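You operate a simulated robot arm through the tools that you are given. There is no shell and no other tool. Be economical: measure what you need, move in short steps, check, and stop when the job is done.

Carry out the task below with a simulated two-armed robot. There is one attempt and no reset: what you move stays moved.

Task
Carry the blue tray with both arms and set it on the top of the pouch bench.
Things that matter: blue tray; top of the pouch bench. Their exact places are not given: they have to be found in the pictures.

Only the result counts: the job must be done as asked and must still hold three seconds after the hand-in. Knocking over, shifting, dropping, spilling or breaking anything else fails it.

Robot
Two 7-joint arms with two-finger parallel grippers on one trunk, on a base that drives. Base frame: it is fixed to the floor where the robot stands at the start and does not move with it; the origin is under the middle of the robot, x ahead of it, y to its left, z up; the surface under the hand at the start is at about z = 80. Units: cm, degrees, N and s.
The left shoulder is at the start at [2, 11.3, 124.7], the right one opposite. With the tool pointing down near the work surface each hand reaches from about 10 to 58 cm from the robot's upright axis, wherever it stands, measured 20 degrees to its own side. Places, roughly: top of the pouch bench [50, 190, 80]. Payload 1.57 kg a hand.
Tool frame (each hand has its own): the origin (TCP) lies between the finger pads and is the grasp point; the fingertips stand 3 cm ahead of it; z points along the fingers, y is the line along which they close. The gripper opens to 8 cm. The fingers are 1.7 cm wide and 1.2 cm thick; the gripper's body (4 by 8.2 cm) begins 8 cm behind the TCP.
Orientation is told as [roll, pitch, yaw] about the base's x, y, z axes, in that order, counted from this pose: with the fingers straight down and closing along the base's y, the tool's x points along the base's -x, its y along +y and its z along -z.

Tools
- The arms move only by the tool arm_command. It takes "left_commands", "right_commands" or both (then of equal length, played together; a hand with none holds still); each is a list that holds one entry, the list of rows, each a list of 7 numbers: the shift along the tool's x, y, z in cm, then the turn, a rotation vector about the tool's x, y, z in degrees, then the gripper command, from -1 (shut) to 1 (fully open), values between in proportion. In form: [[[tx, ty, tz, ax, ay, az, jaw], ...]]. A call has 1 to 12 rows; each row is the pose to reach, as a shift and turn from the pose commanded when the call began, along the tool's axes at that moment. Each row takes 0.2 s and may step no farther than 5 cm and 8.6 degrees from the row before; otherwise, or with a gripper value out of range, the whole call is refused. Where a pose cannot be reached the arm comes as near as it can. A force on the tool above 40 N (or 10 N above the force at the start of the call, whichever is more), or a blocked arm, ends the call early, and 0.2 s more pass. The fingers move at their own pace (about 4.5 cm/s each) and stop on an object; they squeeze with about 32 N. The grip force told is the motor's: it shows also when the fingers shut on nothing. Time passes only in rows, and 0.2 s behind the last, so rows that repeat a pose let the fingers close. It gives the time, the measured TCP pose, the force on the tool (base axes), the opening and the grip force at its end, in the units of the frame above (readings bear some noise), with the torque about the TCP (base axes, N m) and any sound that the robot's microphone picked up, and new pictures: "show" is both (left out), scene, wrist or none (wrist: the cameras of the hands that moved).
- Cameras (640 x 400 px; columns grow to the right, rows downward): "scene" is now at [9.57, 0.65, 136.42]; the picture's right is [0.06, -1.00, 0.00], its down [-0.64, -0.04, -0.77] and it looks along [0.77, 0.04, -0.64] (base axes); focal length 253 px, centre (320, 200). "left" rides on the left gripper at [7.2, 0.7, -12.2] in its tool frame; the picture's right is [-0.09, 1.00, 0.00], its down [-0.84, -0.08, -0.54] and it looks along [-0.54, -0.05, 0.84] (tool axes); focal length 238 px, centre (320, 200). "right" rides on the right gripper at [7.2, -0.7, -12.2] in its tool frame; the picture's right is [0.09, 1.00, 0.00], its down [-0.84, 0.08, -0.54] and it looks along [-0.54, 0.05, 0.84] (tool axes); focal length 238 px, centre (320, 200).
- raise_lower(by): slides the trunk up (or, below 0, down) by that many cm; the arms and the scene camera ride with it, the base frame stays. It gives what a move gives, with no picture.
- steer(legs): drives the robot by 1 to 6 legs, each [ahead, left, turn to the left] in cm, cm and degrees, along the robot's own axes; the way and the turn of a leg run together, so that a leg with both is an arc; at most 150 cm and 180 degrees a leg. The arms and the cameras ride along, it lands a little off, and it stops where it bumps. It gives what a move gives, and a new picture of the scene camera.
- turn_head(pan, tilt): turns the head with the scene camera to pan (to the left, within 80 degrees either way) and tilt (down, from -29 to 69), counted from straight ahead of the robot. It gives what a move gives, and a new picture of the scene camera.
- locate(camera, pixels): for up to 12 pixels [column, row] of the newest picture of that camera ("zoom" is the newest enlarged one), the place [x, y, z] in the base frame of the surface seen there, good to about 0.2 cm. No time passes.
- enlarge(camera, box): a new picture of the part [left, top, right, bottom] of that camera's present view, enlarged. No time passes.
- finish_job(): hands the job in; it is judged then, once.

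Keep the steps short. Do not move on a guess: measure, check each grasp and each placing, and mend mistakes. In all there are 80 turns and 260 pictures (those below and enlarged ones count). Leave the grippers open and the arms clear of the work at the hand-in unless told otherwise, and finish with a single line.

The tools are called after "Emit:" as a command line: name --argument value ..., lists and objects as JSON in quotes. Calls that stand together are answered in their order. arm_command: Moves the arms, as the interface text tells. Its arguments: {"type":"object","properties":{"left_commands":{"type":"array","items":{"type":"array","items":{"type":"array","items":{"type":"number"}}}},"right_commands":{"type":"array","items":{"type":"array","items":{"type":"array","items":{"type":"number"}}}},"show":{"type":"string","enum":["both","scene","wrist","none"]}},"required":[]} The other tools are called the same way: raise_lower (by) slides the trunk up or down; steer (legs) drives the base; turn_head (pan, tilt) turns the head that bears the scene camera; locate (camera, pixels) gives the place of the surface under pixels of a picture; enlarge (camera, box) takes an enlarged picture of a part of a camera's view; finish_job () hands the job in.

At the start:

```text
clock: 0.0
left_tool_pos: [48.81, 26.58, 115.12]
left_tool_rot: [0.0, 0.0, 0.0]
left_contact_force: [-0.4, 0.2, -0.2]
left_torque: [-0.01, 0.0, 0.01]
left_opening: 8.0
left_gripper_force: 0.1
right_tool_pos: [43.49, -15.51, 115.38]
right_tool_rot: [0.0, 0.0, 0.0]
right_contact_force: [-0.2, 0.8, 0.0]
right_torque: [0.01, 0.0, -0.03]
right_opening: 7.98
right_gripper_force: 0.1
trunk travel left (down, up): [-30.0, 27.0]
robot x, y, heading: [0.13, 0.27, 0.0]
head pan, tilt: [3.2, 39.5]
```

scene: 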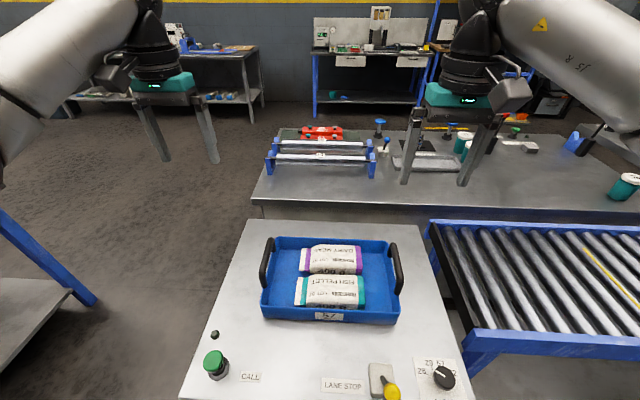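
right: 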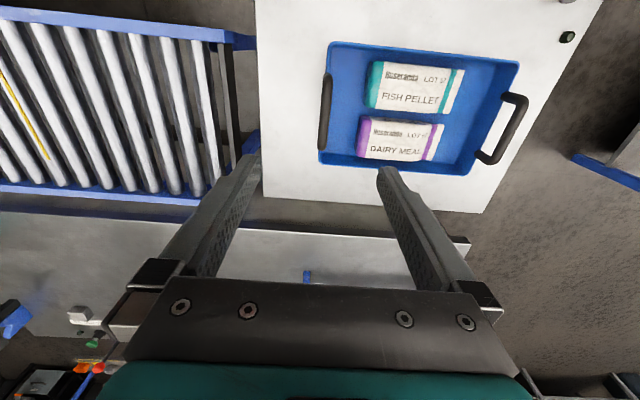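
left: 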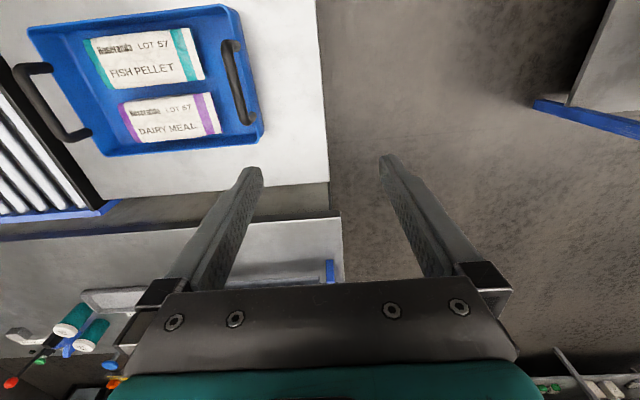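

I see the blue tray with two pouches and dark handles at the left (267,262) and right (396,268). First I enlarge the tray to measure it.

Emit:
enlarge --camera "scene" --box '[240, 220, 420, 332]'

Emit:
locate --camera "scene" --pixels '[[268, 240], [266, 262], [264, 285], [391, 243], [396, 268], [400, 292], [330, 237], [330, 320], [285, 305], [230, 300], [380, 270], [275, 270]]'

```text
3.56 times, centred on (330, 276) of scene
```

zoom: 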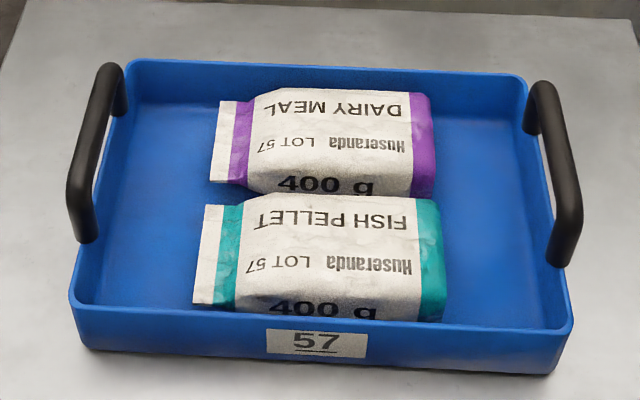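

```text
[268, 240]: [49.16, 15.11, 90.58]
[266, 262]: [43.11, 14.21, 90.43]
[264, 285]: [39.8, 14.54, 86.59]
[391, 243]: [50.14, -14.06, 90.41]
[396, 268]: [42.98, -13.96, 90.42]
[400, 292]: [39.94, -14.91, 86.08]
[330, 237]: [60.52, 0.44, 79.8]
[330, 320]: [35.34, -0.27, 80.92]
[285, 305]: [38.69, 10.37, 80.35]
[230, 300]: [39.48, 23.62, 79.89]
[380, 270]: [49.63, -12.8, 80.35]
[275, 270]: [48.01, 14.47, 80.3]
```

Handle tops look to be near z 90.4. I measure both handle bars and tray corners more finely in the zoom.

Emit:
locate --camera "zoom" --pixels '[[108, 72], [97, 110], [82, 175], [76, 195], [544, 90], [555, 135], [568, 185], [572, 215], [130, 62], [74, 300], [570, 322], [522, 76]]'

Emit:
turn_head --pan 75 --tilt 20

```text
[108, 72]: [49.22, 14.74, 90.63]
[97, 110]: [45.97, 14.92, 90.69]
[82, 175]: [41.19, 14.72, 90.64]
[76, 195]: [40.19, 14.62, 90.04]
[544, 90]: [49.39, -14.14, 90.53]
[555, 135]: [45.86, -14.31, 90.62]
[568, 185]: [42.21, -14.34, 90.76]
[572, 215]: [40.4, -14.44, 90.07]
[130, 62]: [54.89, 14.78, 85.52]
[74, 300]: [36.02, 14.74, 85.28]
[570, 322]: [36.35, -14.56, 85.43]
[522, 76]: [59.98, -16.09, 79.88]
```

```text
clock: 1.4
left_tool_pos: [48.8, 26.49, 115.11]
left_tool_rot: [0.0, 0.0, 0.0]
left_contact_force: [-0.7, 0.0, 0.2]
left_torque: [0.05, -0.01, -0.01]
left_opening: 7.99
left_gripper_force: 0.1
right_tool_pos: [43.47, -15.52, 115.45]
right_tool_rot: [0.0, 0.1, 0.0]
right_contact_force: [0.0, -0.3, 0.9]
right_torque: [0.01, 0.03, -0.02]
right_opening: 8.01
right_gripper_force: 0.2
trunk travel left (down, up): [-30.0, 27.0]
robot x, y, heading: [0.13, 0.2, 0.1]
head pan, tilt: [75.0, 20.0]
```

scene: 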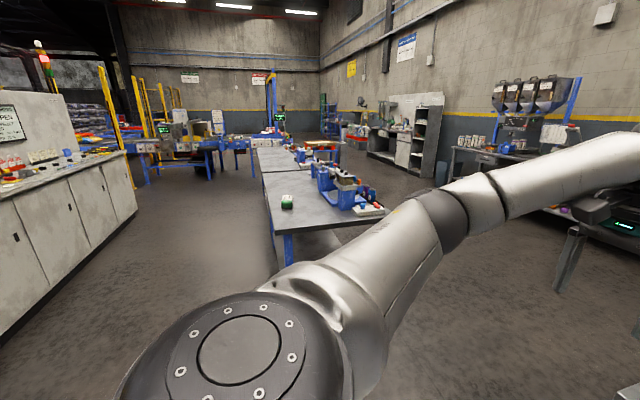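

The pouch bench is the table around (300,200). I enlarge it and measure it.

Emit:
enlarge --camera "scene" --box '[240, 130, 400, 230]'

Emit:
locate --camera "scene" --pixels '[[277, 232], [360, 217], [264, 175], [290, 170], [315, 215], [287, 202], [330, 222], [345, 205], [270, 200], [370, 210], [320, 205], [259, 150]]'

```text
4.00 times, centred on (320, 180) of scene
```

zoom: 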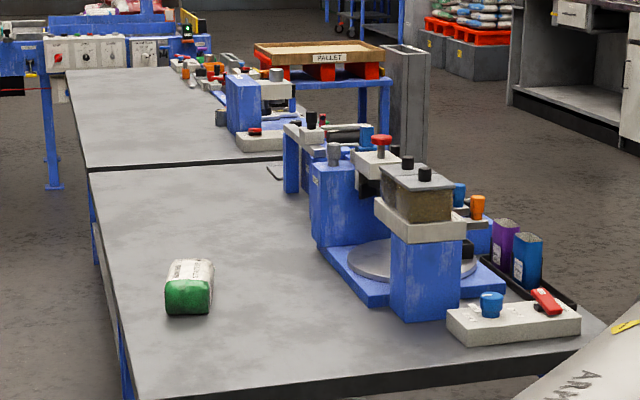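

```text
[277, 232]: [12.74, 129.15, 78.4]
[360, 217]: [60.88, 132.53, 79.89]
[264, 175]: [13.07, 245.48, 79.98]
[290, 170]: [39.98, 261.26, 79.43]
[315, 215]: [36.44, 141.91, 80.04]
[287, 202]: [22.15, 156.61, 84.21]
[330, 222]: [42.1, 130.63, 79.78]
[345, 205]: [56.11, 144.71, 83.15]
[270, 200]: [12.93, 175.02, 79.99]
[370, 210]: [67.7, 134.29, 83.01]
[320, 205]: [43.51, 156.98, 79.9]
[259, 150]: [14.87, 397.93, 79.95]
```

The bench top is at z ≈ 80, its near edge at x≈12.5, and a green pouch sits near (22,157). I measure the free area and where the machine starts.

Emit:
locate --camera "zoom" --pixels '[[90, 172], [285, 160], [320, 250], [330, 272], [365, 305], [160, 300], [212, 295], [180, 262], [270, 172], [240, 150], [285, 185], [300, 200]]'

Emit:
turn_head --pan 45 --tilt 50

```text
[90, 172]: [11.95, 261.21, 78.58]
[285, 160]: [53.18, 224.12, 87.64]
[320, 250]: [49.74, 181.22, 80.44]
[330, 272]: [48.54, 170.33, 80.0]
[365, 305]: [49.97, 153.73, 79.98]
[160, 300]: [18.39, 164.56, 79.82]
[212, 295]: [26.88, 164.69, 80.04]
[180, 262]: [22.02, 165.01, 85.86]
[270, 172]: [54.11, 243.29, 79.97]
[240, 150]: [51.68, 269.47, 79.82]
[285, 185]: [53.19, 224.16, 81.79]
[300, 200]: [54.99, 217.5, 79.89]
```

```text
clock: 2.4
left_tool_pos: [48.72, 26.37, 115.11]
left_tool_rot: [-0.1, -0.1, 0.0]
left_contact_force: [-0.7, 0.1, 0.0]
left_torque: [0.01, 0.02, -0.04]
left_opening: 8.01
left_gripper_force: 0.0
right_tool_pos: [43.67, -15.57, 115.41]
right_tool_rot: [0.0, 0.0, 0.0]
right_contact_force: [0.1, -1.0, -0.7]
right_torque: [0.01, 0.0, -0.02]
right_opening: 7.99
right_gripper_force: 0.1
trunk travel left (down, up): [-30.0, 27.0]
robot x, y, heading: [0.12, -0.21, -0.0]
head pan, tilt: [45.0, 50.0]
```

scene: 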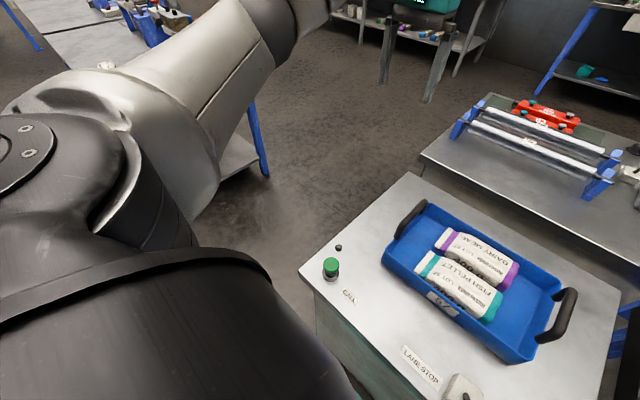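

The bench is free for x 13–47, y 167–245; I plan to set the tray centred near (29,203). The handle bars run along x (about 40–49.5) at y≈+14.7 and −14.3, top z 90.7. I now bring both open hands above the handles, to TCP z ≈ 97.

Emit:
arm_command --left_commands '[[[0.6, -2, 3, 0, 0, 0, 1], [1.2, -4, 6, 0, 0, 0, 1], [1.8, -6, 9, 0, 0, 0, 1], [2.4, -8, 12, 0, 0, 0, 1], [3, -10, 15, 0, 0, 0, 1], [3.4, -11.8, 18, 0, 0, 0, 1], [3.4, -11.8, 18, 0, 0, 0, 1]]]' --right_commands '[[[-0.3, 0.2, 3, 0, 0, 0, 1], [-0.6, 0.4, 6, 0, 0, 0, 1], [-0.9, 0.6, 9, 0, 0, 0, 1], [-1.2, 0.8, 12, 0, 0, 0, 1], [-1.5, 1, 15, 0, 0, 0, 1], [-1.9, 1.1, 18.3, 0, 0, 0, 1], [-1.9, 1.1, 18.3, 0, 0, 0, 1]]]' --show "wrist"

Emit:
turn_head --pan 0 --tilt 45

```text
clock: 4.0
left_tool_pos: [45.38, 14.69, 97.02]
left_tool_rot: [0.0, 0.0, 0.1]
left_contact_force: [-0.6, 0.4, 0.3]
left_torque: [-0.01, -0.03, 0.01]
left_opening: 8.01
left_gripper_force: 0.0
right_tool_pos: [45.43, -14.58, 97.14]
right_tool_rot: [-0.1, 0.0, 0.0]
right_contact_force: [-0.5, -0.4, -0.2]
right_torque: [-0.01, 0.01, -0.03]
right_opening: 7.99
right_gripper_force: 0.0
trunk travel left (down, up): [-30.0, 27.0]
robot x, y, heading: [0.19, 0.08, -0.0]
head pan, tilt: [45.0, 50.0]
```

right: 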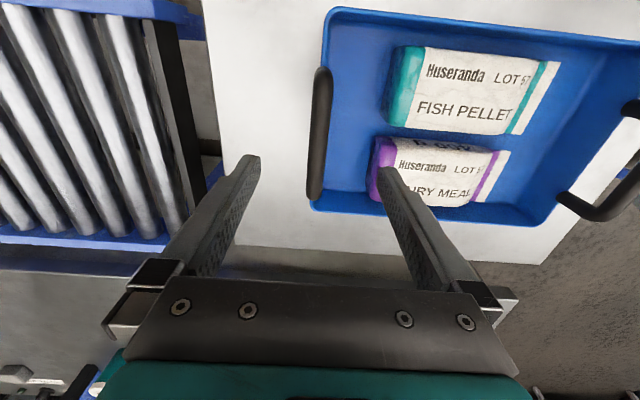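
left: 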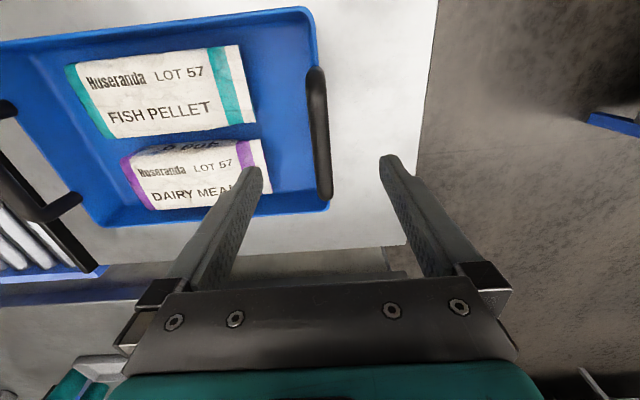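

```text
clock: 5.1
left_tool_pos: [45.49, 14.67, 97.1]
left_tool_rot: [0.0, 0.0, 0.1]
left_contact_force: [0.4, 0.0, 0.4]
left_torque: [0.0, 0.02, 0.01]
left_opening: 8.01
left_gripper_force: 0.1
right_tool_pos: [45.47, -14.47, 97.23]
right_tool_rot: [0.0, 0.0, 0.0]
right_contact_force: [-0.6, -0.3, -0.8]
right_torque: [0.01, -0.02, 0.02]
right_opening: 7.98
right_gripper_force: 0.0
trunk travel left (down, up): [-30.0, 27.0]
robot x, y, heading: [-0.12, 0.32, -0.1]
head pan, tilt: [0.0, 45.0]
```

scene: 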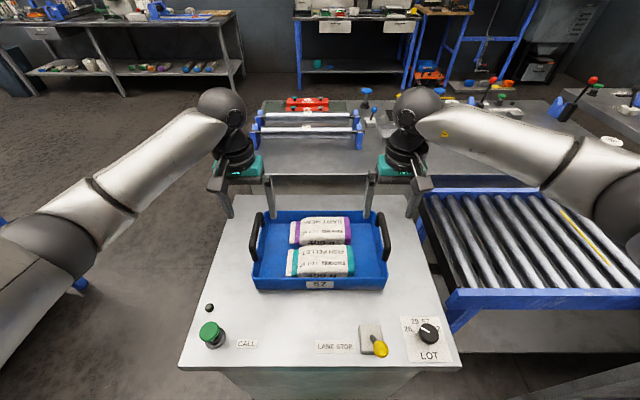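

Both hands hover over the handles. I confirm the handle bar places from the wrist cameras: right bar at (322,80)–(315,190), left bar at (315,75)–(325,190).

Emit:
locate --camera "right" --pixels '[[322, 80], [319, 120], [316, 150], [312, 190], [311, 130], [327, 130]]'

Emit:
locate --camera "left" --pixels '[[315, 80], [318, 120], [321, 150], [325, 190], [311, 130], [326, 130]]'

```text
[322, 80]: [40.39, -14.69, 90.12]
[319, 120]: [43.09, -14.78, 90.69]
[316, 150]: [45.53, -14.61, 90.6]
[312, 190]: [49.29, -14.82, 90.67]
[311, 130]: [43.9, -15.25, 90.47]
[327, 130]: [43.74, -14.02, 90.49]
```

```text
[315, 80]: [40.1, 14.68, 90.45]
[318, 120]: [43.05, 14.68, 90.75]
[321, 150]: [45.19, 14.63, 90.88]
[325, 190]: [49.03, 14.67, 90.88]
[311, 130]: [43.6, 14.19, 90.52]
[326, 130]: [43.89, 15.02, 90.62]
```

The bars are at y = ±14.65 with their tops at 90.7, and the hands are aligned. I lower both to TCP z ≈ 89.8 with the grippers open.

Emit:
arm_command --left_commands '[[[0, 0, 2.4, 0, 0, 0, 1], [0, 0, 4.8, 0, 0, 0, 1], [0, 0, 7.2, 0, 0, 0, 1], [0, 0, 7.2, 0, 0, 0, 1]]]' --right_commands '[[[0, -0.05, 2.4, 0, 0, 0, 1], [0, -0.1, 4.8, 0, 0, 0, 1], [0, -0.1, 7.3, 0, 0, 0, 1], [0, -0.1, 7.3, 0, 0, 0, 1]]]' --show "both"

```text
clock: 6.1
left_tool_pos: [45.43, 14.68, 89.86]
left_tool_rot: [0.0, -0.1, 0.0]
left_contact_force: [1.2, 0.3, 0.3]
left_torque: [-0.01, -0.02, 0.0]
left_opening: 8.0
left_gripper_force: 0.2
right_tool_pos: [45.28, -14.7, 89.85]
right_tool_rot: [0.0, 0.0, 0.1]
right_contact_force: [-0.8, 0.0, -0.1]
right_torque: [0.01, 0.01, -0.02]
right_opening: 8.01
right_gripper_force: 0.0
trunk travel left (down, up): [-30.0, 27.0]
robot x, y, heading: [-0.28, -0.12, -0.1]
head pan, tilt: [0.0, 45.0]
```

scene: 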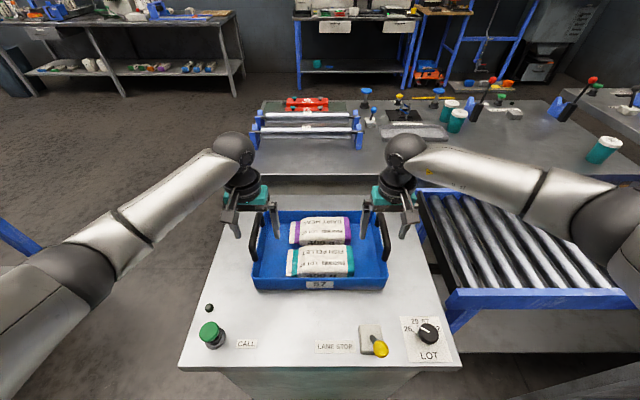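
right: 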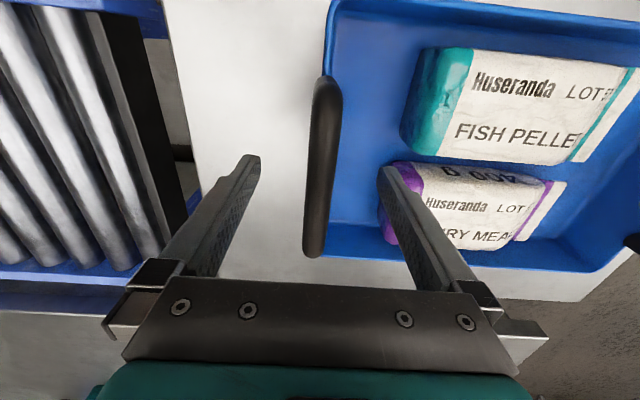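
left: 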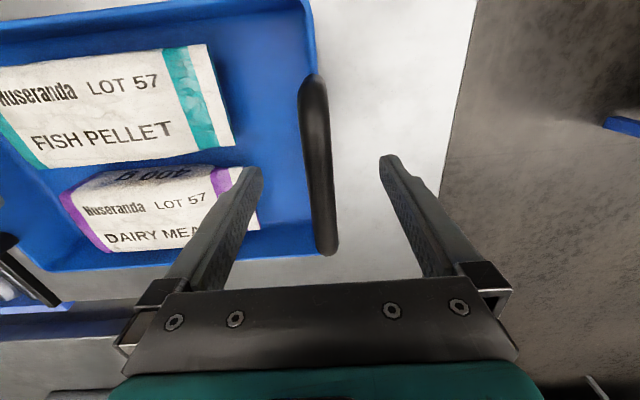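

The handles are between the fingers on both sides, with no contact yet. I close both grippers.

Emit:
arm_command --left_commands '[[[0, 0, 0, 0, 0, 0, 0.3], [0, 0, 0, 0, 0, 0, -0.3], [0, 0, 0, 0, 0, 0, -1], [0, 0, 0, 0, 0, 0, -1], [0, 0, 0, 0, 0, 0, -1], [0, 0, 0, 0, 0, 0, -1]]]' --right_commands '[[[0, 0, 0, 0, 0, 0, 0.3], [0, 0, 0, 0, 0, 0, -0.3], [0, 0, 0, 0, 0, 0, -1], [0, 0, 0, 0, 0, 0, -1], [0, 0, 0, 0, 0, 0, -1], [0, 0, 0, 0, 0, 0, -1]]]' --show "wrist"

```text
clock: 7.5
left_tool_pos: [45.47, 14.71, 89.94]
left_tool_rot: [0.1, 0.0, 0.1]
left_contact_force: [0.5, 3.3, 0.7]
left_torque: [0.01, 0.01, -0.03]
left_opening: 1.53
left_gripper_force: 30.6
right_tool_pos: [45.5, -14.72, 89.76]
right_tool_rot: [-0.2, 0.0, 0.0]
right_contact_force: [0.3, -3.6, 0.8]
right_torque: [0.02, 0.04, 0.07]
right_opening: 1.58
right_gripper_force: 31.9
trunk travel left (down, up): [-30.0, 27.0]
robot x, y, heading: [-0.09, -0.21, -0.2]
head pan, tilt: [0.0, 45.0]
```

right: 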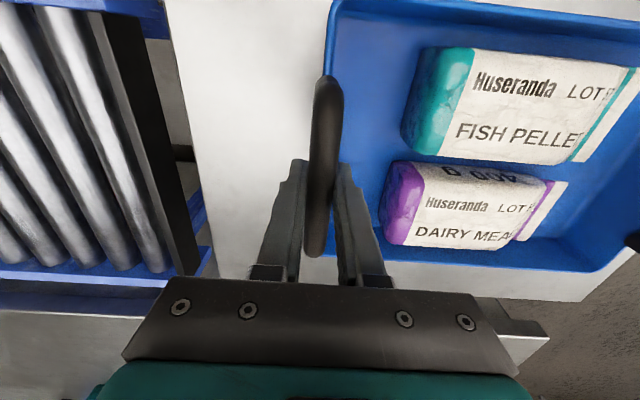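
left: 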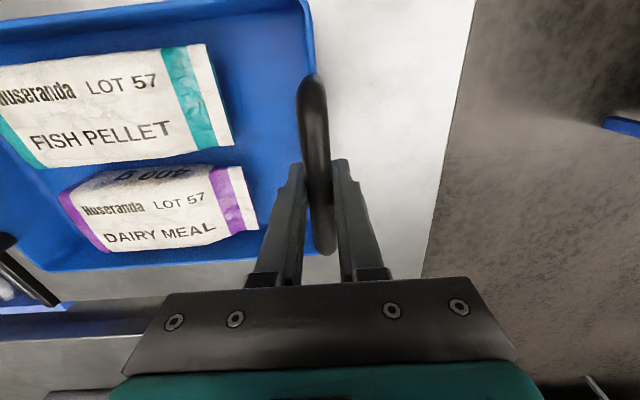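

Both hands hold the bars (opening ≈1.55, about 31 N). I lift a little with the trunk, 3 cm, so that both hands rise evenly.

Emit:
raise_lower --by 3

Emit:
turn_head --pan 0 --tilt 48

```text
clock: 8.2
left_tool_pos: [45.52, 14.72, 93.12]
left_tool_rot: [0.1, -0.2, 0.1]
left_contact_force: [1.4, 5.4, 7.6]
left_torque: [0.12, 0.75, -0.09]
left_opening: 1.5
left_gripper_force: 31.0
right_tool_pos: [45.5, -14.54, 92.98]
right_tool_rot: [0.0, -0.1, 0.0]
right_contact_force: [0.8, -5.3, 7.1]
right_torque: [-0.06, 0.54, 0.14]
right_opening: 1.52
right_gripper_force: 31.3
trunk travel left (down, up): [-33.0, 24.0]
robot x, y, heading: [0.4, 0.12, -0.1]
head pan, tilt: [0.0, 45.0]
```

```text
clock: 8.9
left_tool_pos: [45.39, 14.83, 93.13]
left_tool_rot: [0.0, -0.1, 0.1]
left_contact_force: [2.5, 9.0, 14.1]
left_torque: [0.27, 0.56, 0.01]
left_opening: 1.52
left_gripper_force: 30.5
right_tool_pos: [45.42, -14.75, 92.96]
right_tool_rot: [0.0, -0.2, -0.2]
right_contact_force: [2.5, -5.8, 13.0]
right_torque: [-0.17, 0.52, 0.09]
right_opening: 1.54
right_gripper_force: 31.2
trunk travel left (down, up): [-33.0, 24.0]
robot x, y, heading: [0.07, -0.33, -0.1]
head pan, tilt: [0.0, 48.0]
```

scene: 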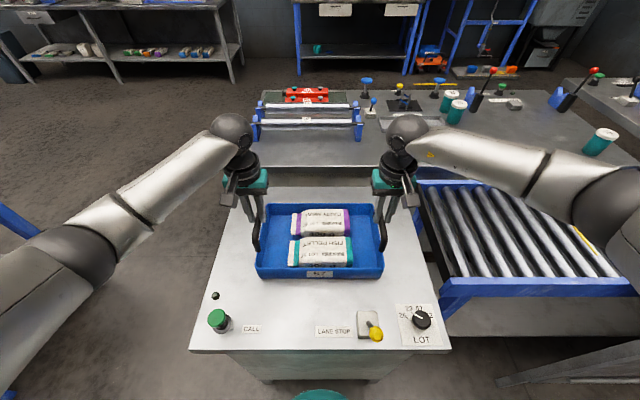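

The forces (14 + 13 N) show that the tray is in the air. I check its levelness at the rim and floor corners.

Emit:
enlarge --camera "scene" --box '[230, 190, 406, 300]'

Emit:
locate --camera "scene" --pixels '[[258, 268], [382, 268], [268, 206], [374, 206], [282, 258], [360, 258], [282, 218], [362, 218]]'

```text
3.64 times, centred on (318, 245) of scene
```

zoom: 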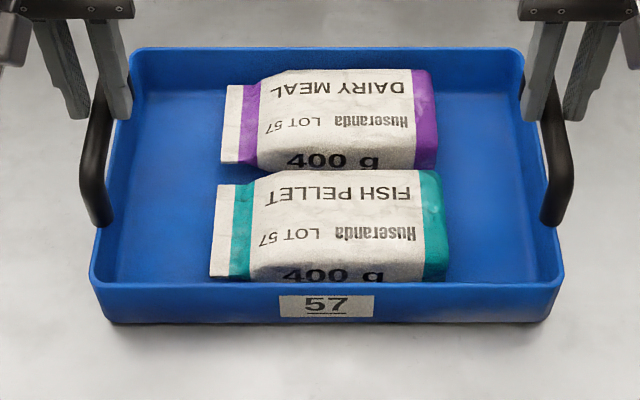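

```text
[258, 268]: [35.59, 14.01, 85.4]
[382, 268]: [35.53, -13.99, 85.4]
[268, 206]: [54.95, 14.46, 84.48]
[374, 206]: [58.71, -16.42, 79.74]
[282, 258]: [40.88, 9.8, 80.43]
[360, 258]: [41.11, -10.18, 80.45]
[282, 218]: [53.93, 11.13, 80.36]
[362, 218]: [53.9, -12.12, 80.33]
```

The measurements say that the tray floor is still at z 80.4 while the hands rose to 93, so the fingers may have slipped on the bars. I look at the grips through the wrist cameras.

Emit:
enlarge --camera "left" --box '[220, 40, 420, 300]'

Emit:
enlarge --camera "right" --box '[220, 40, 420, 300]'

Emit:
locate --camera "zoom" --pixels '[[320, 100], [320, 150], [330, 200]]'

Emit:
locate --camera "scene" --pixels '[[255, 240], [257, 225], [384, 235], [380, 225], [320, 250], [320, 220], [320, 273], [320, 205]]'

```text
1.54 times, centred on (320, 170) of left
```

zoom: 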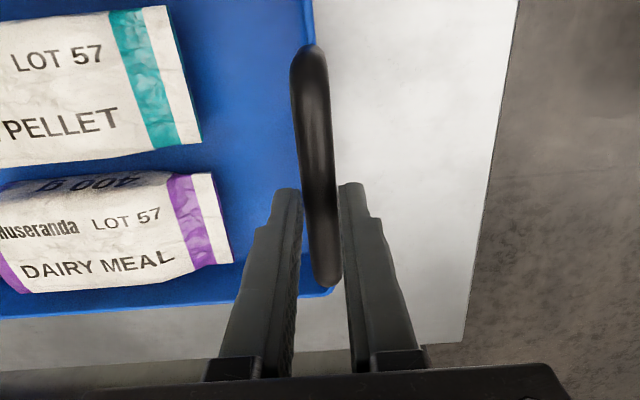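

```text
1.54 times, centred on (320, 170) of right
```

zoom: 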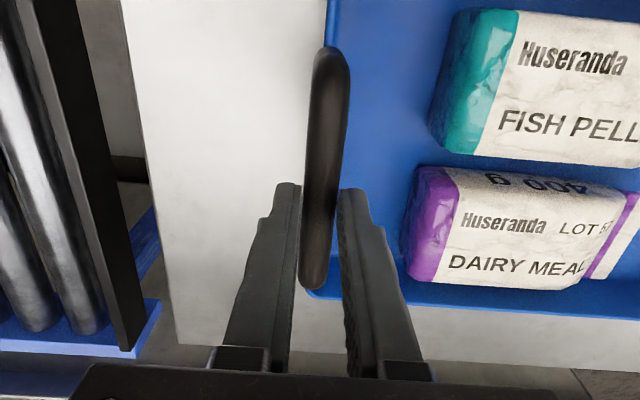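

```text
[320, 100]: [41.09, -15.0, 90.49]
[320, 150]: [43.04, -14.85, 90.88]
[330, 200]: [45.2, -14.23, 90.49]
```

```text
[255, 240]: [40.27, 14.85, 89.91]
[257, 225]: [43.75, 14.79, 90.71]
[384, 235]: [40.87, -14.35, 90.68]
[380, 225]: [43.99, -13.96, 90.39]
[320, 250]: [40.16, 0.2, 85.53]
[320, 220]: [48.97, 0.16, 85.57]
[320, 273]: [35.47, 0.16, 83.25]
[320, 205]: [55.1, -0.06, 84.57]
```

The wrist views confirm it: the bars slid from the pads to the fingertips and the tray stayed on the table. I open, go back down slightly deeper, re-grip and lift only 1 cm, slowly, reading the forces to see what the tray weighs.

Emit:
arm_command --left_commands '[[[0, 0, 0, 0, 0, 0, 0], [0, 0, 0, 0, 0, 0, 0], [0, 0, 1.8, 0, 0, 0, 0], [0, 0, 3.6, 0, 0, 0, 0], [0, 0, 3.6, 0, 0, 0, -1], [0, 0, 3.6, 0, 0, 0, -1], [0, 0, 3.6, 0, 0, 0, -1], [0, 0, 3.6, 0, 0, 0, -1], [0, 0, 3.6, 0, 0, 0, -1]]]' --right_commands '[[[0, 0, 0, 0, 0, 0, 0], [0, 0, 0, 0, 0, 0, 0], [0, 0, 1.8, 0, 0, 0, 0], [0, 0, 3.6, 0, 0, 0, 0], [0, 0, 3.6, 0, 0, 0, -1], [0, 0, 3.6, 0, 0, 0, -1], [0, 0, 3.6, 0, 0, 0, -1], [0, 0, 3.6, 0, 0, 0, -1], [0, 0, 3.6, 0, 0, 0, -1]]]' --show "none"

Emit:
arm_command --left_commands '[[[0, 0, -0.2, 0, 0, 0, -1], [0, 0, -0.4, 0, 0, 0, -1], [0, 0, -0.6, 0, 0, 0, -1], [0, 0, -0.8, 0, 0, 0, -1], [0, 0, -1, 0, 0, 0, -1], [0, 0, -1, 0, 0, 0, -1], [0, 0, -1, 0, 0, 0, -1]]]' --right_commands '[[[0, 0, -0.2, 0, 0, 0, -1], [0, 0, -0.4, 0, 0, 0, -1], [0, 0, -0.6, 0, 0, 0, -1], [0, 0, -0.8, 0, 0, 0, -1], [0, 0, -1, 0, 0, 0, -1], [0, 0, -1, 0, 0, 0, -1], [0, 0, -1, 0, 0, 0, -1]]]' --show "scene"

Emit:
locate --camera "scene" --pixels '[[258, 266], [382, 266], [320, 250], [320, 220], [282, 258], [362, 258]]'

```text
clock: 10.9
left_tool_pos: [45.48, 14.67, 89.29]
left_tool_rot: [0.0, 0.1, 0.1]
left_contact_force: [-0.4, 6.8, 0.7]
left_torque: [-0.05, -0.13, 0.02]
left_opening: 1.52
left_gripper_force: 31.0
right_tool_pos: [45.48, -14.62, 89.15]
right_tool_rot: [-0.1, 0.0, 0.0]
right_contact_force: [-0.3, -3.7, -0.3]
right_torque: [0.05, -0.16, 0.05]
right_opening: 1.56
right_gripper_force: 30.9
trunk travel left (down, up): [-33.0, 24.0]
robot x, y, heading: [0.04, -0.09, 0.1]
head pan, tilt: [0.0, 48.0]
```

```text
clock: 12.5
left_tool_pos: [45.48, 14.63, 90.29]
left_tool_rot: [0.1, 0.1, 0.0]
left_contact_force: [1.1, 11.1, -4.9]
left_torque: [-0.06, -0.05, 0.04]
left_opening: 1.54
left_gripper_force: 31.4
right_tool_pos: [45.39, -14.47, 90.13]
right_tool_rot: [-0.1, 0.1, -0.2]
right_contact_force: [-0.7, -10.8, -6.5]
right_torque: [0.09, 0.07, 0.1]
right_opening: 1.54
right_gripper_force: 30.9
trunk travel left (down, up): [-33.0, 24.0]
robot x, y, heading: [0.02, -0.15, -0.2]
head pan, tilt: [0.0, 48.0]
```

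scene: 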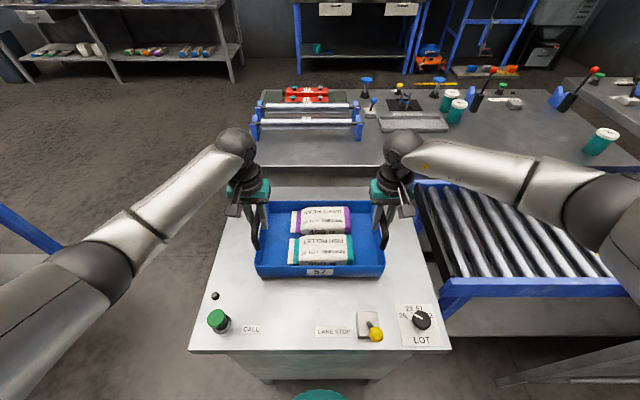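

```text
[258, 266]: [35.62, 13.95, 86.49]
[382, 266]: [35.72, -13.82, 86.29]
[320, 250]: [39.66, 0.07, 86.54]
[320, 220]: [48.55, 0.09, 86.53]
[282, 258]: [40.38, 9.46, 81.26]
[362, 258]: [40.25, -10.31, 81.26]
```

Lifted slowly, the tray came up 1 cm and level (rim 85.4→86.5), about 11 N in all; it was the trunk's quick jerk that made it slip. I continue lifting slowly with the arms.

Emit:
arm_command --left_commands '[[[0, 0, -0.2, 0, 0, 0, -1], [0, 0, -0.6, 0, 0, 0, -1], [0, 0, -1.1, 0, 0, 0, -1], [0, 0, -1.6, 0, 0, 0, -1], [0, 0, -2.1, 0, 0, 0, -1], [0, 0, -2.6, 0, 0, 0, -1], [0, 0, -3.1, 0, 0, 0, -1], [0, 0, -3.6, 0, 0, 0, -1], [0, 0, -4.1, 0, 0, 0, -1], [0, 0, -4.6, 0, 0, 0, -1], [0, 0, -4.9, 0, 0, 0, -1], [0, 0, -5, 0, 0, 0, -1]]]' --right_commands '[[[0, 0, -0.2, 0, 0, 0, -1], [0, 0, -0.6, 0, 0, 0, -1], [0, 0, -1.1, 0, 0, 0, -1], [0, 0, -1.6, 0, 0, 0, -1], [0, 0, -2.1, 0, 0, 0, -1], [0, 0, -2.6, 0, 0, 0, -1], [0, 0, -3.1, 0, 0, 0, -1], [0, 0, -3.6, 0, 0, 0, -1], [0, 0, -4.1, 0, 0, 0, -1], [0, 0, -4.6, 0, 0, 0, -1], [0, 0, -4.9, 0, 0, 0, -1], [0, 0, -5, 0, 0, 0, -1]]]' --show "scene"

Emit:
locate --camera "scene" --pixels '[[258, 258], [382, 258], [320, 240], [320, 215], [282, 250], [362, 250], [282, 218], [362, 218]]'

```text
clock: 15.1
left_tool_pos: [45.47, 14.63, 95.31]
left_tool_rot: [0.1, 0.1, 0.1]
left_contact_force: [0.7, 16.2, -5.9]
left_torque: [-0.1, 0.03, 0.04]
left_opening: 1.56
left_gripper_force: 31.4
right_tool_pos: [45.5, -14.56, 95.22]
right_tool_rot: [-0.1, 0.1, -0.2]
right_contact_force: [-1.5, -16.4, -5.3]
right_torque: [0.15, -0.04, 0.05]
right_opening: 1.54
right_gripper_force: 30.7
trunk travel left (down, up): [-33.0, 24.0]
robot x, y, heading: [0.46, -0.16, -0.0]
head pan, tilt: [0.0, 48.0]
```

scene: 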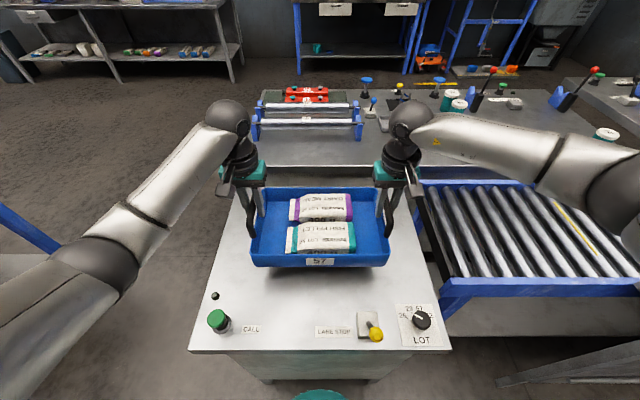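

```text
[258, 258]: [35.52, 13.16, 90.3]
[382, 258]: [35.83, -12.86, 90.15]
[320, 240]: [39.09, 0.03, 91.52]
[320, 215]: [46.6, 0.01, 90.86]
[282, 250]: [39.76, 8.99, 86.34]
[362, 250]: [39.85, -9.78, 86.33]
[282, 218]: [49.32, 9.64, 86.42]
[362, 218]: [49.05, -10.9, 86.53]
```

The tray is up 6 cm and level. The hands press inward with 16 N each, so while I lift 6 cm more I ease each hand outward by 0.1 cm.

Emit:
arm_command --left_commands '[[[0, 0.03, -0.2, 0, 0, 0, -1], [0, 0.06, -0.6, 0, 0, 0, -1], [0, 0.1, -1.2, 0, 0, 0, -1], [0, 0.1, -1.8, 0, 0, 0, -1], [0, 0.1, -2.4, 0, 0, 0, -1], [0, 0.1, -3, 0, 0, 0, -1], [0, 0.1, -3.6, 0, 0, 0, -1], [0, 0.1, -4.2, 0, 0, 0, -1], [0, 0.1, -4.8, 0, 0, 0, -1], [0, 0.1, -5.4, 0, 0, 0, -1], [0, 0.1, -5.8, 0, 0, 0, -1], [0, 0.1, -6, 0, 0, 0, -1]]]' --right_commands '[[[0, -0.03, -0.2, 0, 0, 0, -1], [0, -0.06, -0.6, 0, 0, 0, -1], [0, -0.1, -1.2, 0, 0, 0, -1], [0, -0.1, -1.8, 0, 0, 0, -1], [0, -0.1, -2.4, 0, 0, 0, -1], [0, -0.1, -3, 0, 0, 0, -1], [0, -0.1, -3.6, 0, 0, 0, -1], [0, -0.1, -4.2, 0, 0, 0, -1], [0, -0.1, -4.8, 0, 0, 0, -1], [0, -0.1, -5.4, 0, 0, 0, -1], [0, -0.1, -5.8, 0, 0, 0, -1], [0, -0.1, -6, 0, 0, 0, -1]]]' --show "wrist"

Emit:
turn_head --pan 80 --tilt 25

```text
clock: 17.7
left_tool_pos: [45.55, 14.79, 101.27]
left_tool_rot: [0.0, -0.1, 0.0]
left_contact_force: [0.6, 2.6, -5.1]
left_torque: [-0.07, 0.1, 0.07]
left_opening: 1.49
left_gripper_force: 31.5
right_tool_pos: [45.48, -14.62, 101.17]
right_tool_rot: [0.0, 0.1, 0.0]
right_contact_force: [0.1, -3.1, -6.5]
right_torque: [-0.07, -0.08, 0.06]
right_opening: 1.53
right_gripper_force: 31.4
trunk travel left (down, up): [-33.0, 24.0]
robot x, y, heading: [0.09, -0.14, -0.2]
head pan, tilt: [0.0, 48.0]
```

right: 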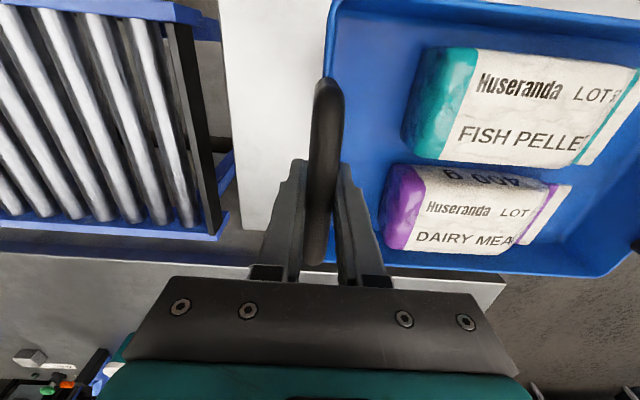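
left: 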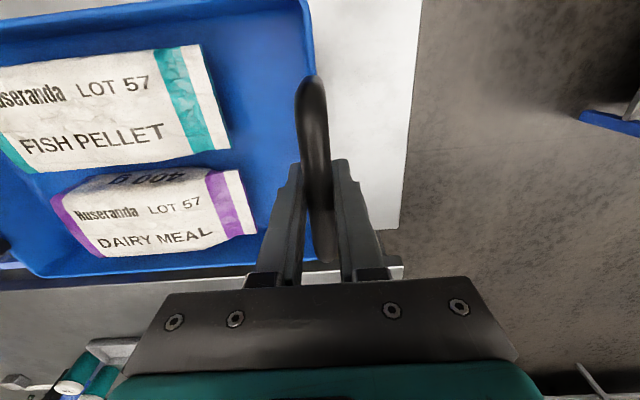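

```text
clock: 19.2
left_tool_pos: [45.62, 14.78, 101.3]
left_tool_rot: [0.0, 0.1, 0.0]
left_contact_force: [1.3, -2.1, -6.2]
left_torque: [0.0, -0.02, 0.08]
left_opening: 1.54
left_gripper_force: 30.8
right_tool_pos: [45.43, -14.56, 101.18]
right_tool_rot: [0.0, 0.0, 0.0]
right_contact_force: [-0.4, 1.6, -6.3]
right_torque: [-0.01, -0.01, 0.08]
right_opening: 1.51
right_gripper_force: 30.5
trunk travel left (down, up): [-33.0, 24.0]
robot x, y, heading: [-0.14, -0.29, -0.1]
head pan, tilt: [80.0, 25.0]
```

scene: 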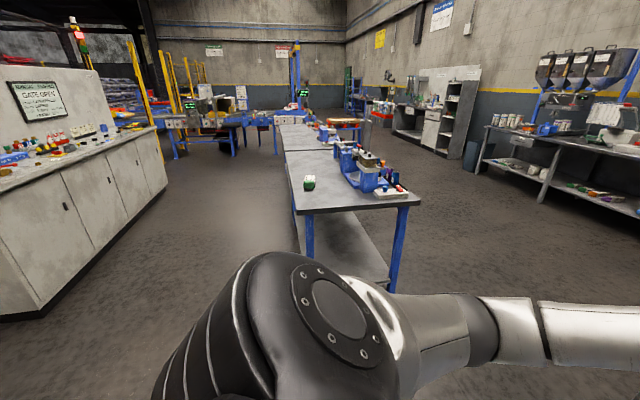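

The hold is firm: each hand carries about 6 N and the sideways force is gone. I measure the aisle: the cabinet foot at (35,310) and (165,188), the bench legs at (308,238) and (390,280), and the shelf edge.

Emit:
locate --camera "scene" --pixels '[[40, 308], [165, 188], [310, 240], [390, 280], [297, 200], [302, 245], [155, 130], [10, 185], [310, 185], [300, 212]]'

Emit:
steer --legs '[[-2, 0, 0]]'

```text
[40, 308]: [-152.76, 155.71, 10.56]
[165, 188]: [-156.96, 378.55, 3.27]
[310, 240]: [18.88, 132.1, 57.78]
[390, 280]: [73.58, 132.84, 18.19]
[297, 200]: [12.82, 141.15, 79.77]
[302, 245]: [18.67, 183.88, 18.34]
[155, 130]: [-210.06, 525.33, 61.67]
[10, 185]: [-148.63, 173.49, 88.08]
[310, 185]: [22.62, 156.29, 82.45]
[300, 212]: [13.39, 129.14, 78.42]
```

```text
clock: 20.0
left_tool_pos: [43.51, 14.69, 101.36]
left_tool_rot: [0.0, 0.1, -0.1]
left_contact_force: [-1.2, -2.6, -4.5]
left_torque: [0.04, 0.01, 0.06]
left_opening: 1.52
left_gripper_force: 30.6
right_tool_pos: [43.54, -14.65, 101.18]
right_tool_rot: [0.0, 0.0, -0.1]
right_contact_force: [-1.5, 3.2, -6.2]
right_torque: [-0.01, -0.05, 0.04]
right_opening: 1.53
right_gripper_force: 31.3
trunk travel left (down, up): [-33.0, 24.0]
robot x, y, heading: [-1.68, 0.29, -0.0]
head pan, tilt: [80.0, 25.0]
```

scene: 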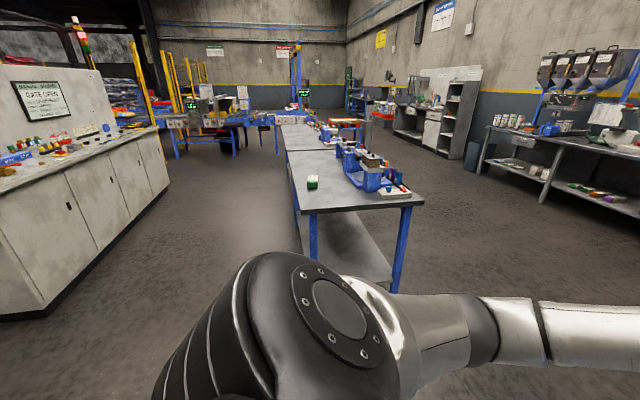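

The aisle is wide (cabinet at x ≈ −150). After the 2 cm test drive I check whether the tray slid in the hands.

Emit:
turn_head --pan 0 --tilt 48

Emit:
enlarge --camera "left" --box '[0, 0, 640, 400]'

Emit:
locate --camera "zoom" --pixels '[[310, 80], [315, 120], [322, 200], [325, 255]]'

```text
clock: 21.5
left_tool_pos: [43.49, 14.75, 101.3]
left_tool_rot: [0.0, 0.0, 0.0]
left_contact_force: [0.8, -1.9, -6.3]
left_torque: [0.01, -0.03, 0.08]
left_opening: 1.5
left_gripper_force: 31.1
right_tool_pos: [43.57, -14.74, 101.14]
right_tool_rot: [0.0, 0.1, 0.0]
right_contact_force: [-1.2, 1.7, -6.5]
right_torque: [-0.04, 0.03, 0.03]
right_opening: 1.53
right_gripper_force: 30.6
trunk travel left (down, up): [-33.0, 24.0]
robot x, y, heading: [-1.89, 0.14, -0.1]
head pan, tilt: [0.0, 48.0]
```

scene: 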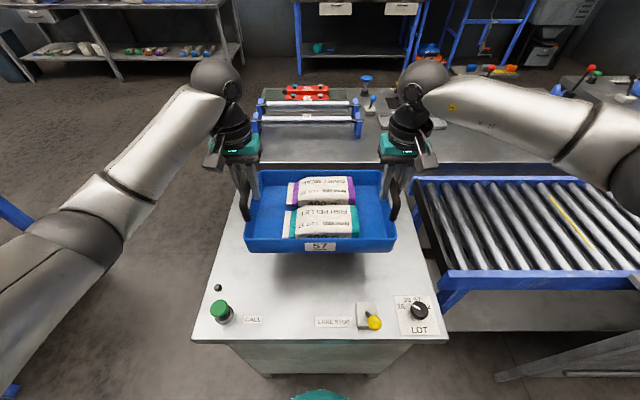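

```text
1.00 times, centred on (320, 200) of left (not enlarged: the box is as wide or as high as the picture)
```

zoom: 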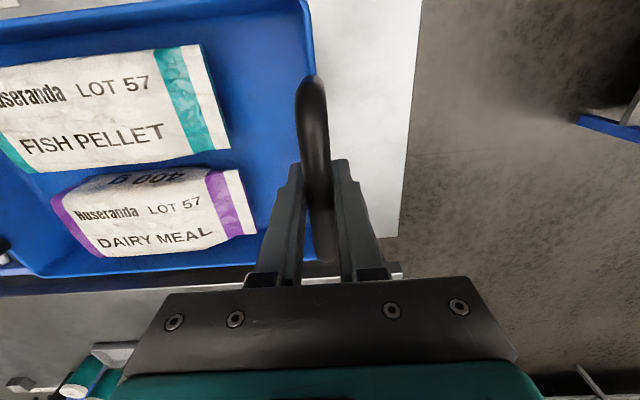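

```text
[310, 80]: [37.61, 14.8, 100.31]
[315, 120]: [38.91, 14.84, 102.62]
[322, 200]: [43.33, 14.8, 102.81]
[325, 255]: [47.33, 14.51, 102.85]
```

There was no slip: the wrist view is identical. I back off 28 cm in four short legs.

Emit:
steer --legs '[[-7, 0, 0], [-7, 0, 0], [-7, 0, 0], [-7, 0, 0]]'

Emit:
enlarge --camera "left" --box '[0, 0, 640, 400]'

```text
clock: 24.4
left_tool_pos: [15.71, 14.73, 101.28]
left_tool_rot: [0.0, 0.0, 0.0]
left_contact_force: [0.1, -1.3, -4.5]
left_torque: [0.01, 0.02, 0.09]
left_opening: 1.54
left_gripper_force: 30.6
right_tool_pos: [15.7, -14.67, 101.17]
right_tool_rot: [0.0, 0.0, 0.0]
right_contact_force: [0.1, 1.3, -5.4]
right_torque: [0.0, -0.02, 0.04]
right_opening: 1.53
right_gripper_force: 31.3
trunk travel left (down, up): [-33.0, 24.0]
robot x, y, heading: [-30.02, 0.24, -0.0]
head pan, tilt: [0.0, 48.0]
```

scene: 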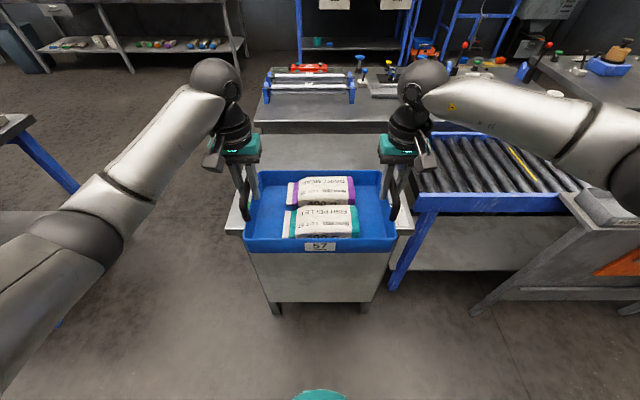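

```text
1.00 times, centred on (320, 200) of left (not enlarged: the box is as wide or as high as the picture)
```

zoom: 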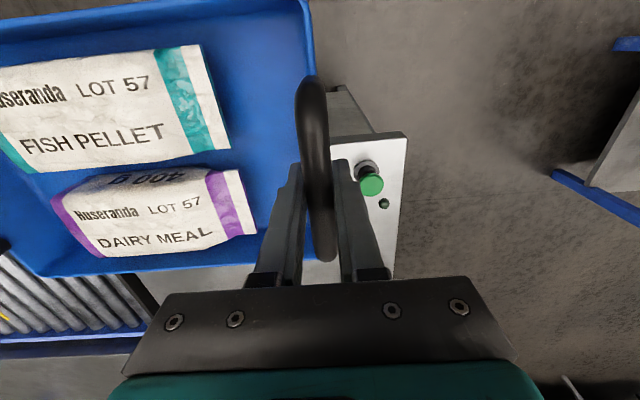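

The tray is still firmly held. I now drive left in moderate legs, 90 cm first.

Emit:
steer --legs '[[0, 10, 0], [0, 20, 0], [0, 20, 0], [0, 20, 0], [0, 20, 0]]'

Emit:
enlarge --camera "left" --box '[0, 0, 640, 400]'

```text
clock: 30.3
left_tool_pos: [15.63, 104.88, 101.25]
left_tool_rot: [-0.1, 0.1, 0.1]
left_contact_force: [0.7, -0.5, -3.9]
left_torque: [-0.04, -0.04, 0.05]
left_opening: 1.52
left_gripper_force: 30.9
right_tool_pos: [15.69, 75.54, 101.12]
right_tool_rot: [-0.1, 0.1, 0.1]
right_contact_force: [0.2, 2.4, -5.7]
right_torque: [-0.04, 0.07, 0.0]
right_opening: 1.54
right_gripper_force: 31.1
trunk travel left (down, up): [-33.0, 24.0]
robot x, y, heading: [-29.43, 90.29, 0.1]
head pan, tilt: [0.0, 48.0]
```

scene: 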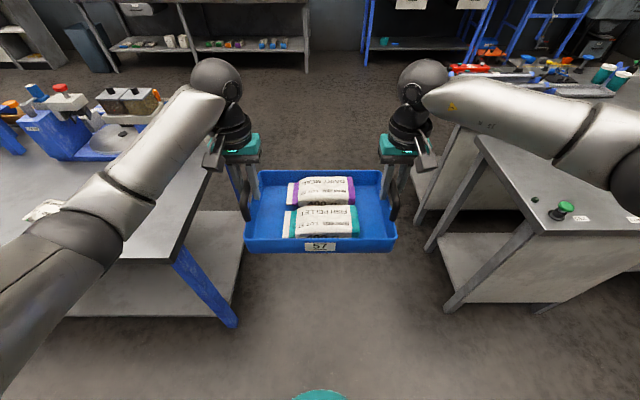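

```text
1.00 times, centred on (320, 200) of left (not enlarged: the box is as wide or as high as the picture)
```

zoom: 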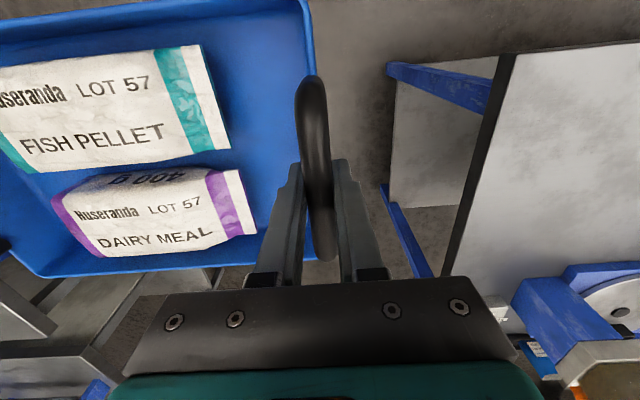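

All is steady. I continue left 110 cm to y ≈ 200.

Emit:
steer --legs '[[0, 10, 0], [0, 20, 0], [0, 20, 0], [0, 20, 0], [0, 20, 0], [0, 20, 0]]'

Emit:
locate --camera "scene" --pixels '[[320, 150], [250, 150], [400, 230], [430, 300], [200, 280], [320, 290], [320, 120]]'

```text
clock: 37.5
left_tool_pos: [15.46, 214.42, 101.18]
left_tool_rot: [-0.1, 0.1, 0.0]
left_contact_force: [0.0, -0.1, -6.2]
left_torque: [-0.02, -0.01, 0.04]
left_opening: 1.51
left_gripper_force: 30.6
right_tool_pos: [15.47, 184.98, 101.23]
right_tool_rot: [0.1, 0.1, 0.0]
right_contact_force: [0.5, 0.8, -6.4]
right_torque: [-0.05, 0.03, 0.01]
right_opening: 1.52
right_gripper_force: 31.6
trunk travel left (down, up): [-33.0, 24.0]
robot x, y, heading: [-29.89, 199.68, 0.0]
head pan, tilt: [0.0, 48.0]
```

scene: 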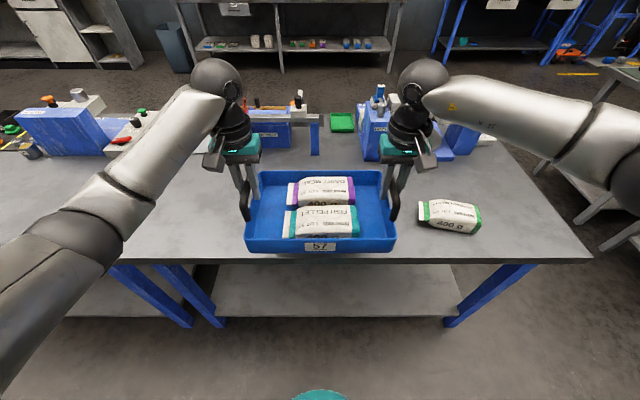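

```text
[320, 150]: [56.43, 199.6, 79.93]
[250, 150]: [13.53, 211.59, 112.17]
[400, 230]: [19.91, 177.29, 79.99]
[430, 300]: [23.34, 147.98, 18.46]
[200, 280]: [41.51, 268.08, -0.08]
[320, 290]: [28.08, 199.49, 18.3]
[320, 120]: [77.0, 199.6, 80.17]
```

The tray hangs above the bench's front edge with free surface ahead, up to x ≈ 50. I drive forward 13 cm.

Emit:
steer --legs '[[5, 0, 0], [8, 0, 0]]'

Emit:
enlarge --camera "right" --box '[0, 0, 640, 400]'

Emit:
locate --camera "scene" --pixels '[[248, 240], [394, 240], [258, 172], [382, 172], [270, 235], [370, 235], [320, 250]]'

```text
clock: 39.0
left_tool_pos: [28.48, 214.33, 101.2]
left_tool_rot: [0.0, 0.1, -0.1]
left_contact_force: [1.3, -1.8, -4.8]
left_torque: [0.03, 0.0, 0.02]
left_opening: 1.53
left_gripper_force: 31.3
right_tool_pos: [28.48, 184.9, 101.15]
right_tool_rot: [0.0, 0.0, -0.1]
right_contact_force: [0.1, 0.1, -5.8]
right_torque: [0.0, 0.05, 0.07]
right_opening: 1.51
right_gripper_force: 31.1
trunk travel left (down, up): [-33.0, 24.0]
robot x, y, heading: [-16.75, 199.57, 0.0]
head pan, tilt: [0.0, 48.0]
```

scene: 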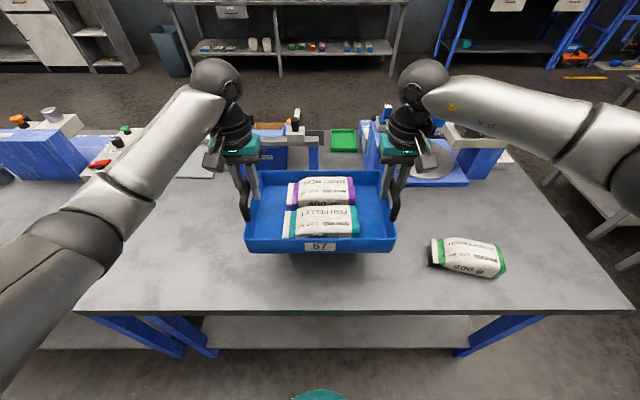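

```text
1.00 times, centred on (320, 200) of right (not enlarged: the box is as wide or as high as the picture)
```

zoom: 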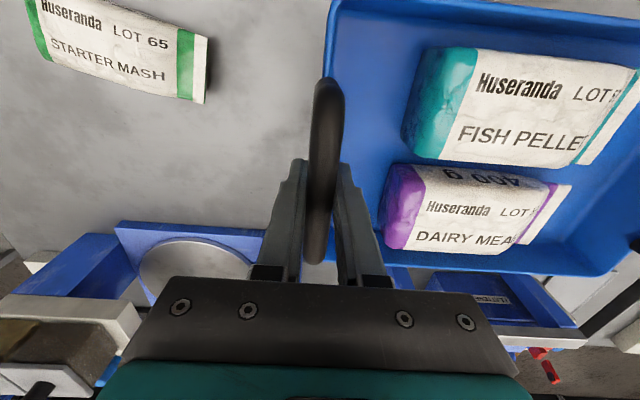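

```text
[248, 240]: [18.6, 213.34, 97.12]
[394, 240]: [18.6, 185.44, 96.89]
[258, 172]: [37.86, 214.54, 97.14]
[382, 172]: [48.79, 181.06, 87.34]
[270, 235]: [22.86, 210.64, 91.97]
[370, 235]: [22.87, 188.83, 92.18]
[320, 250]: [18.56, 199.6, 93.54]
```

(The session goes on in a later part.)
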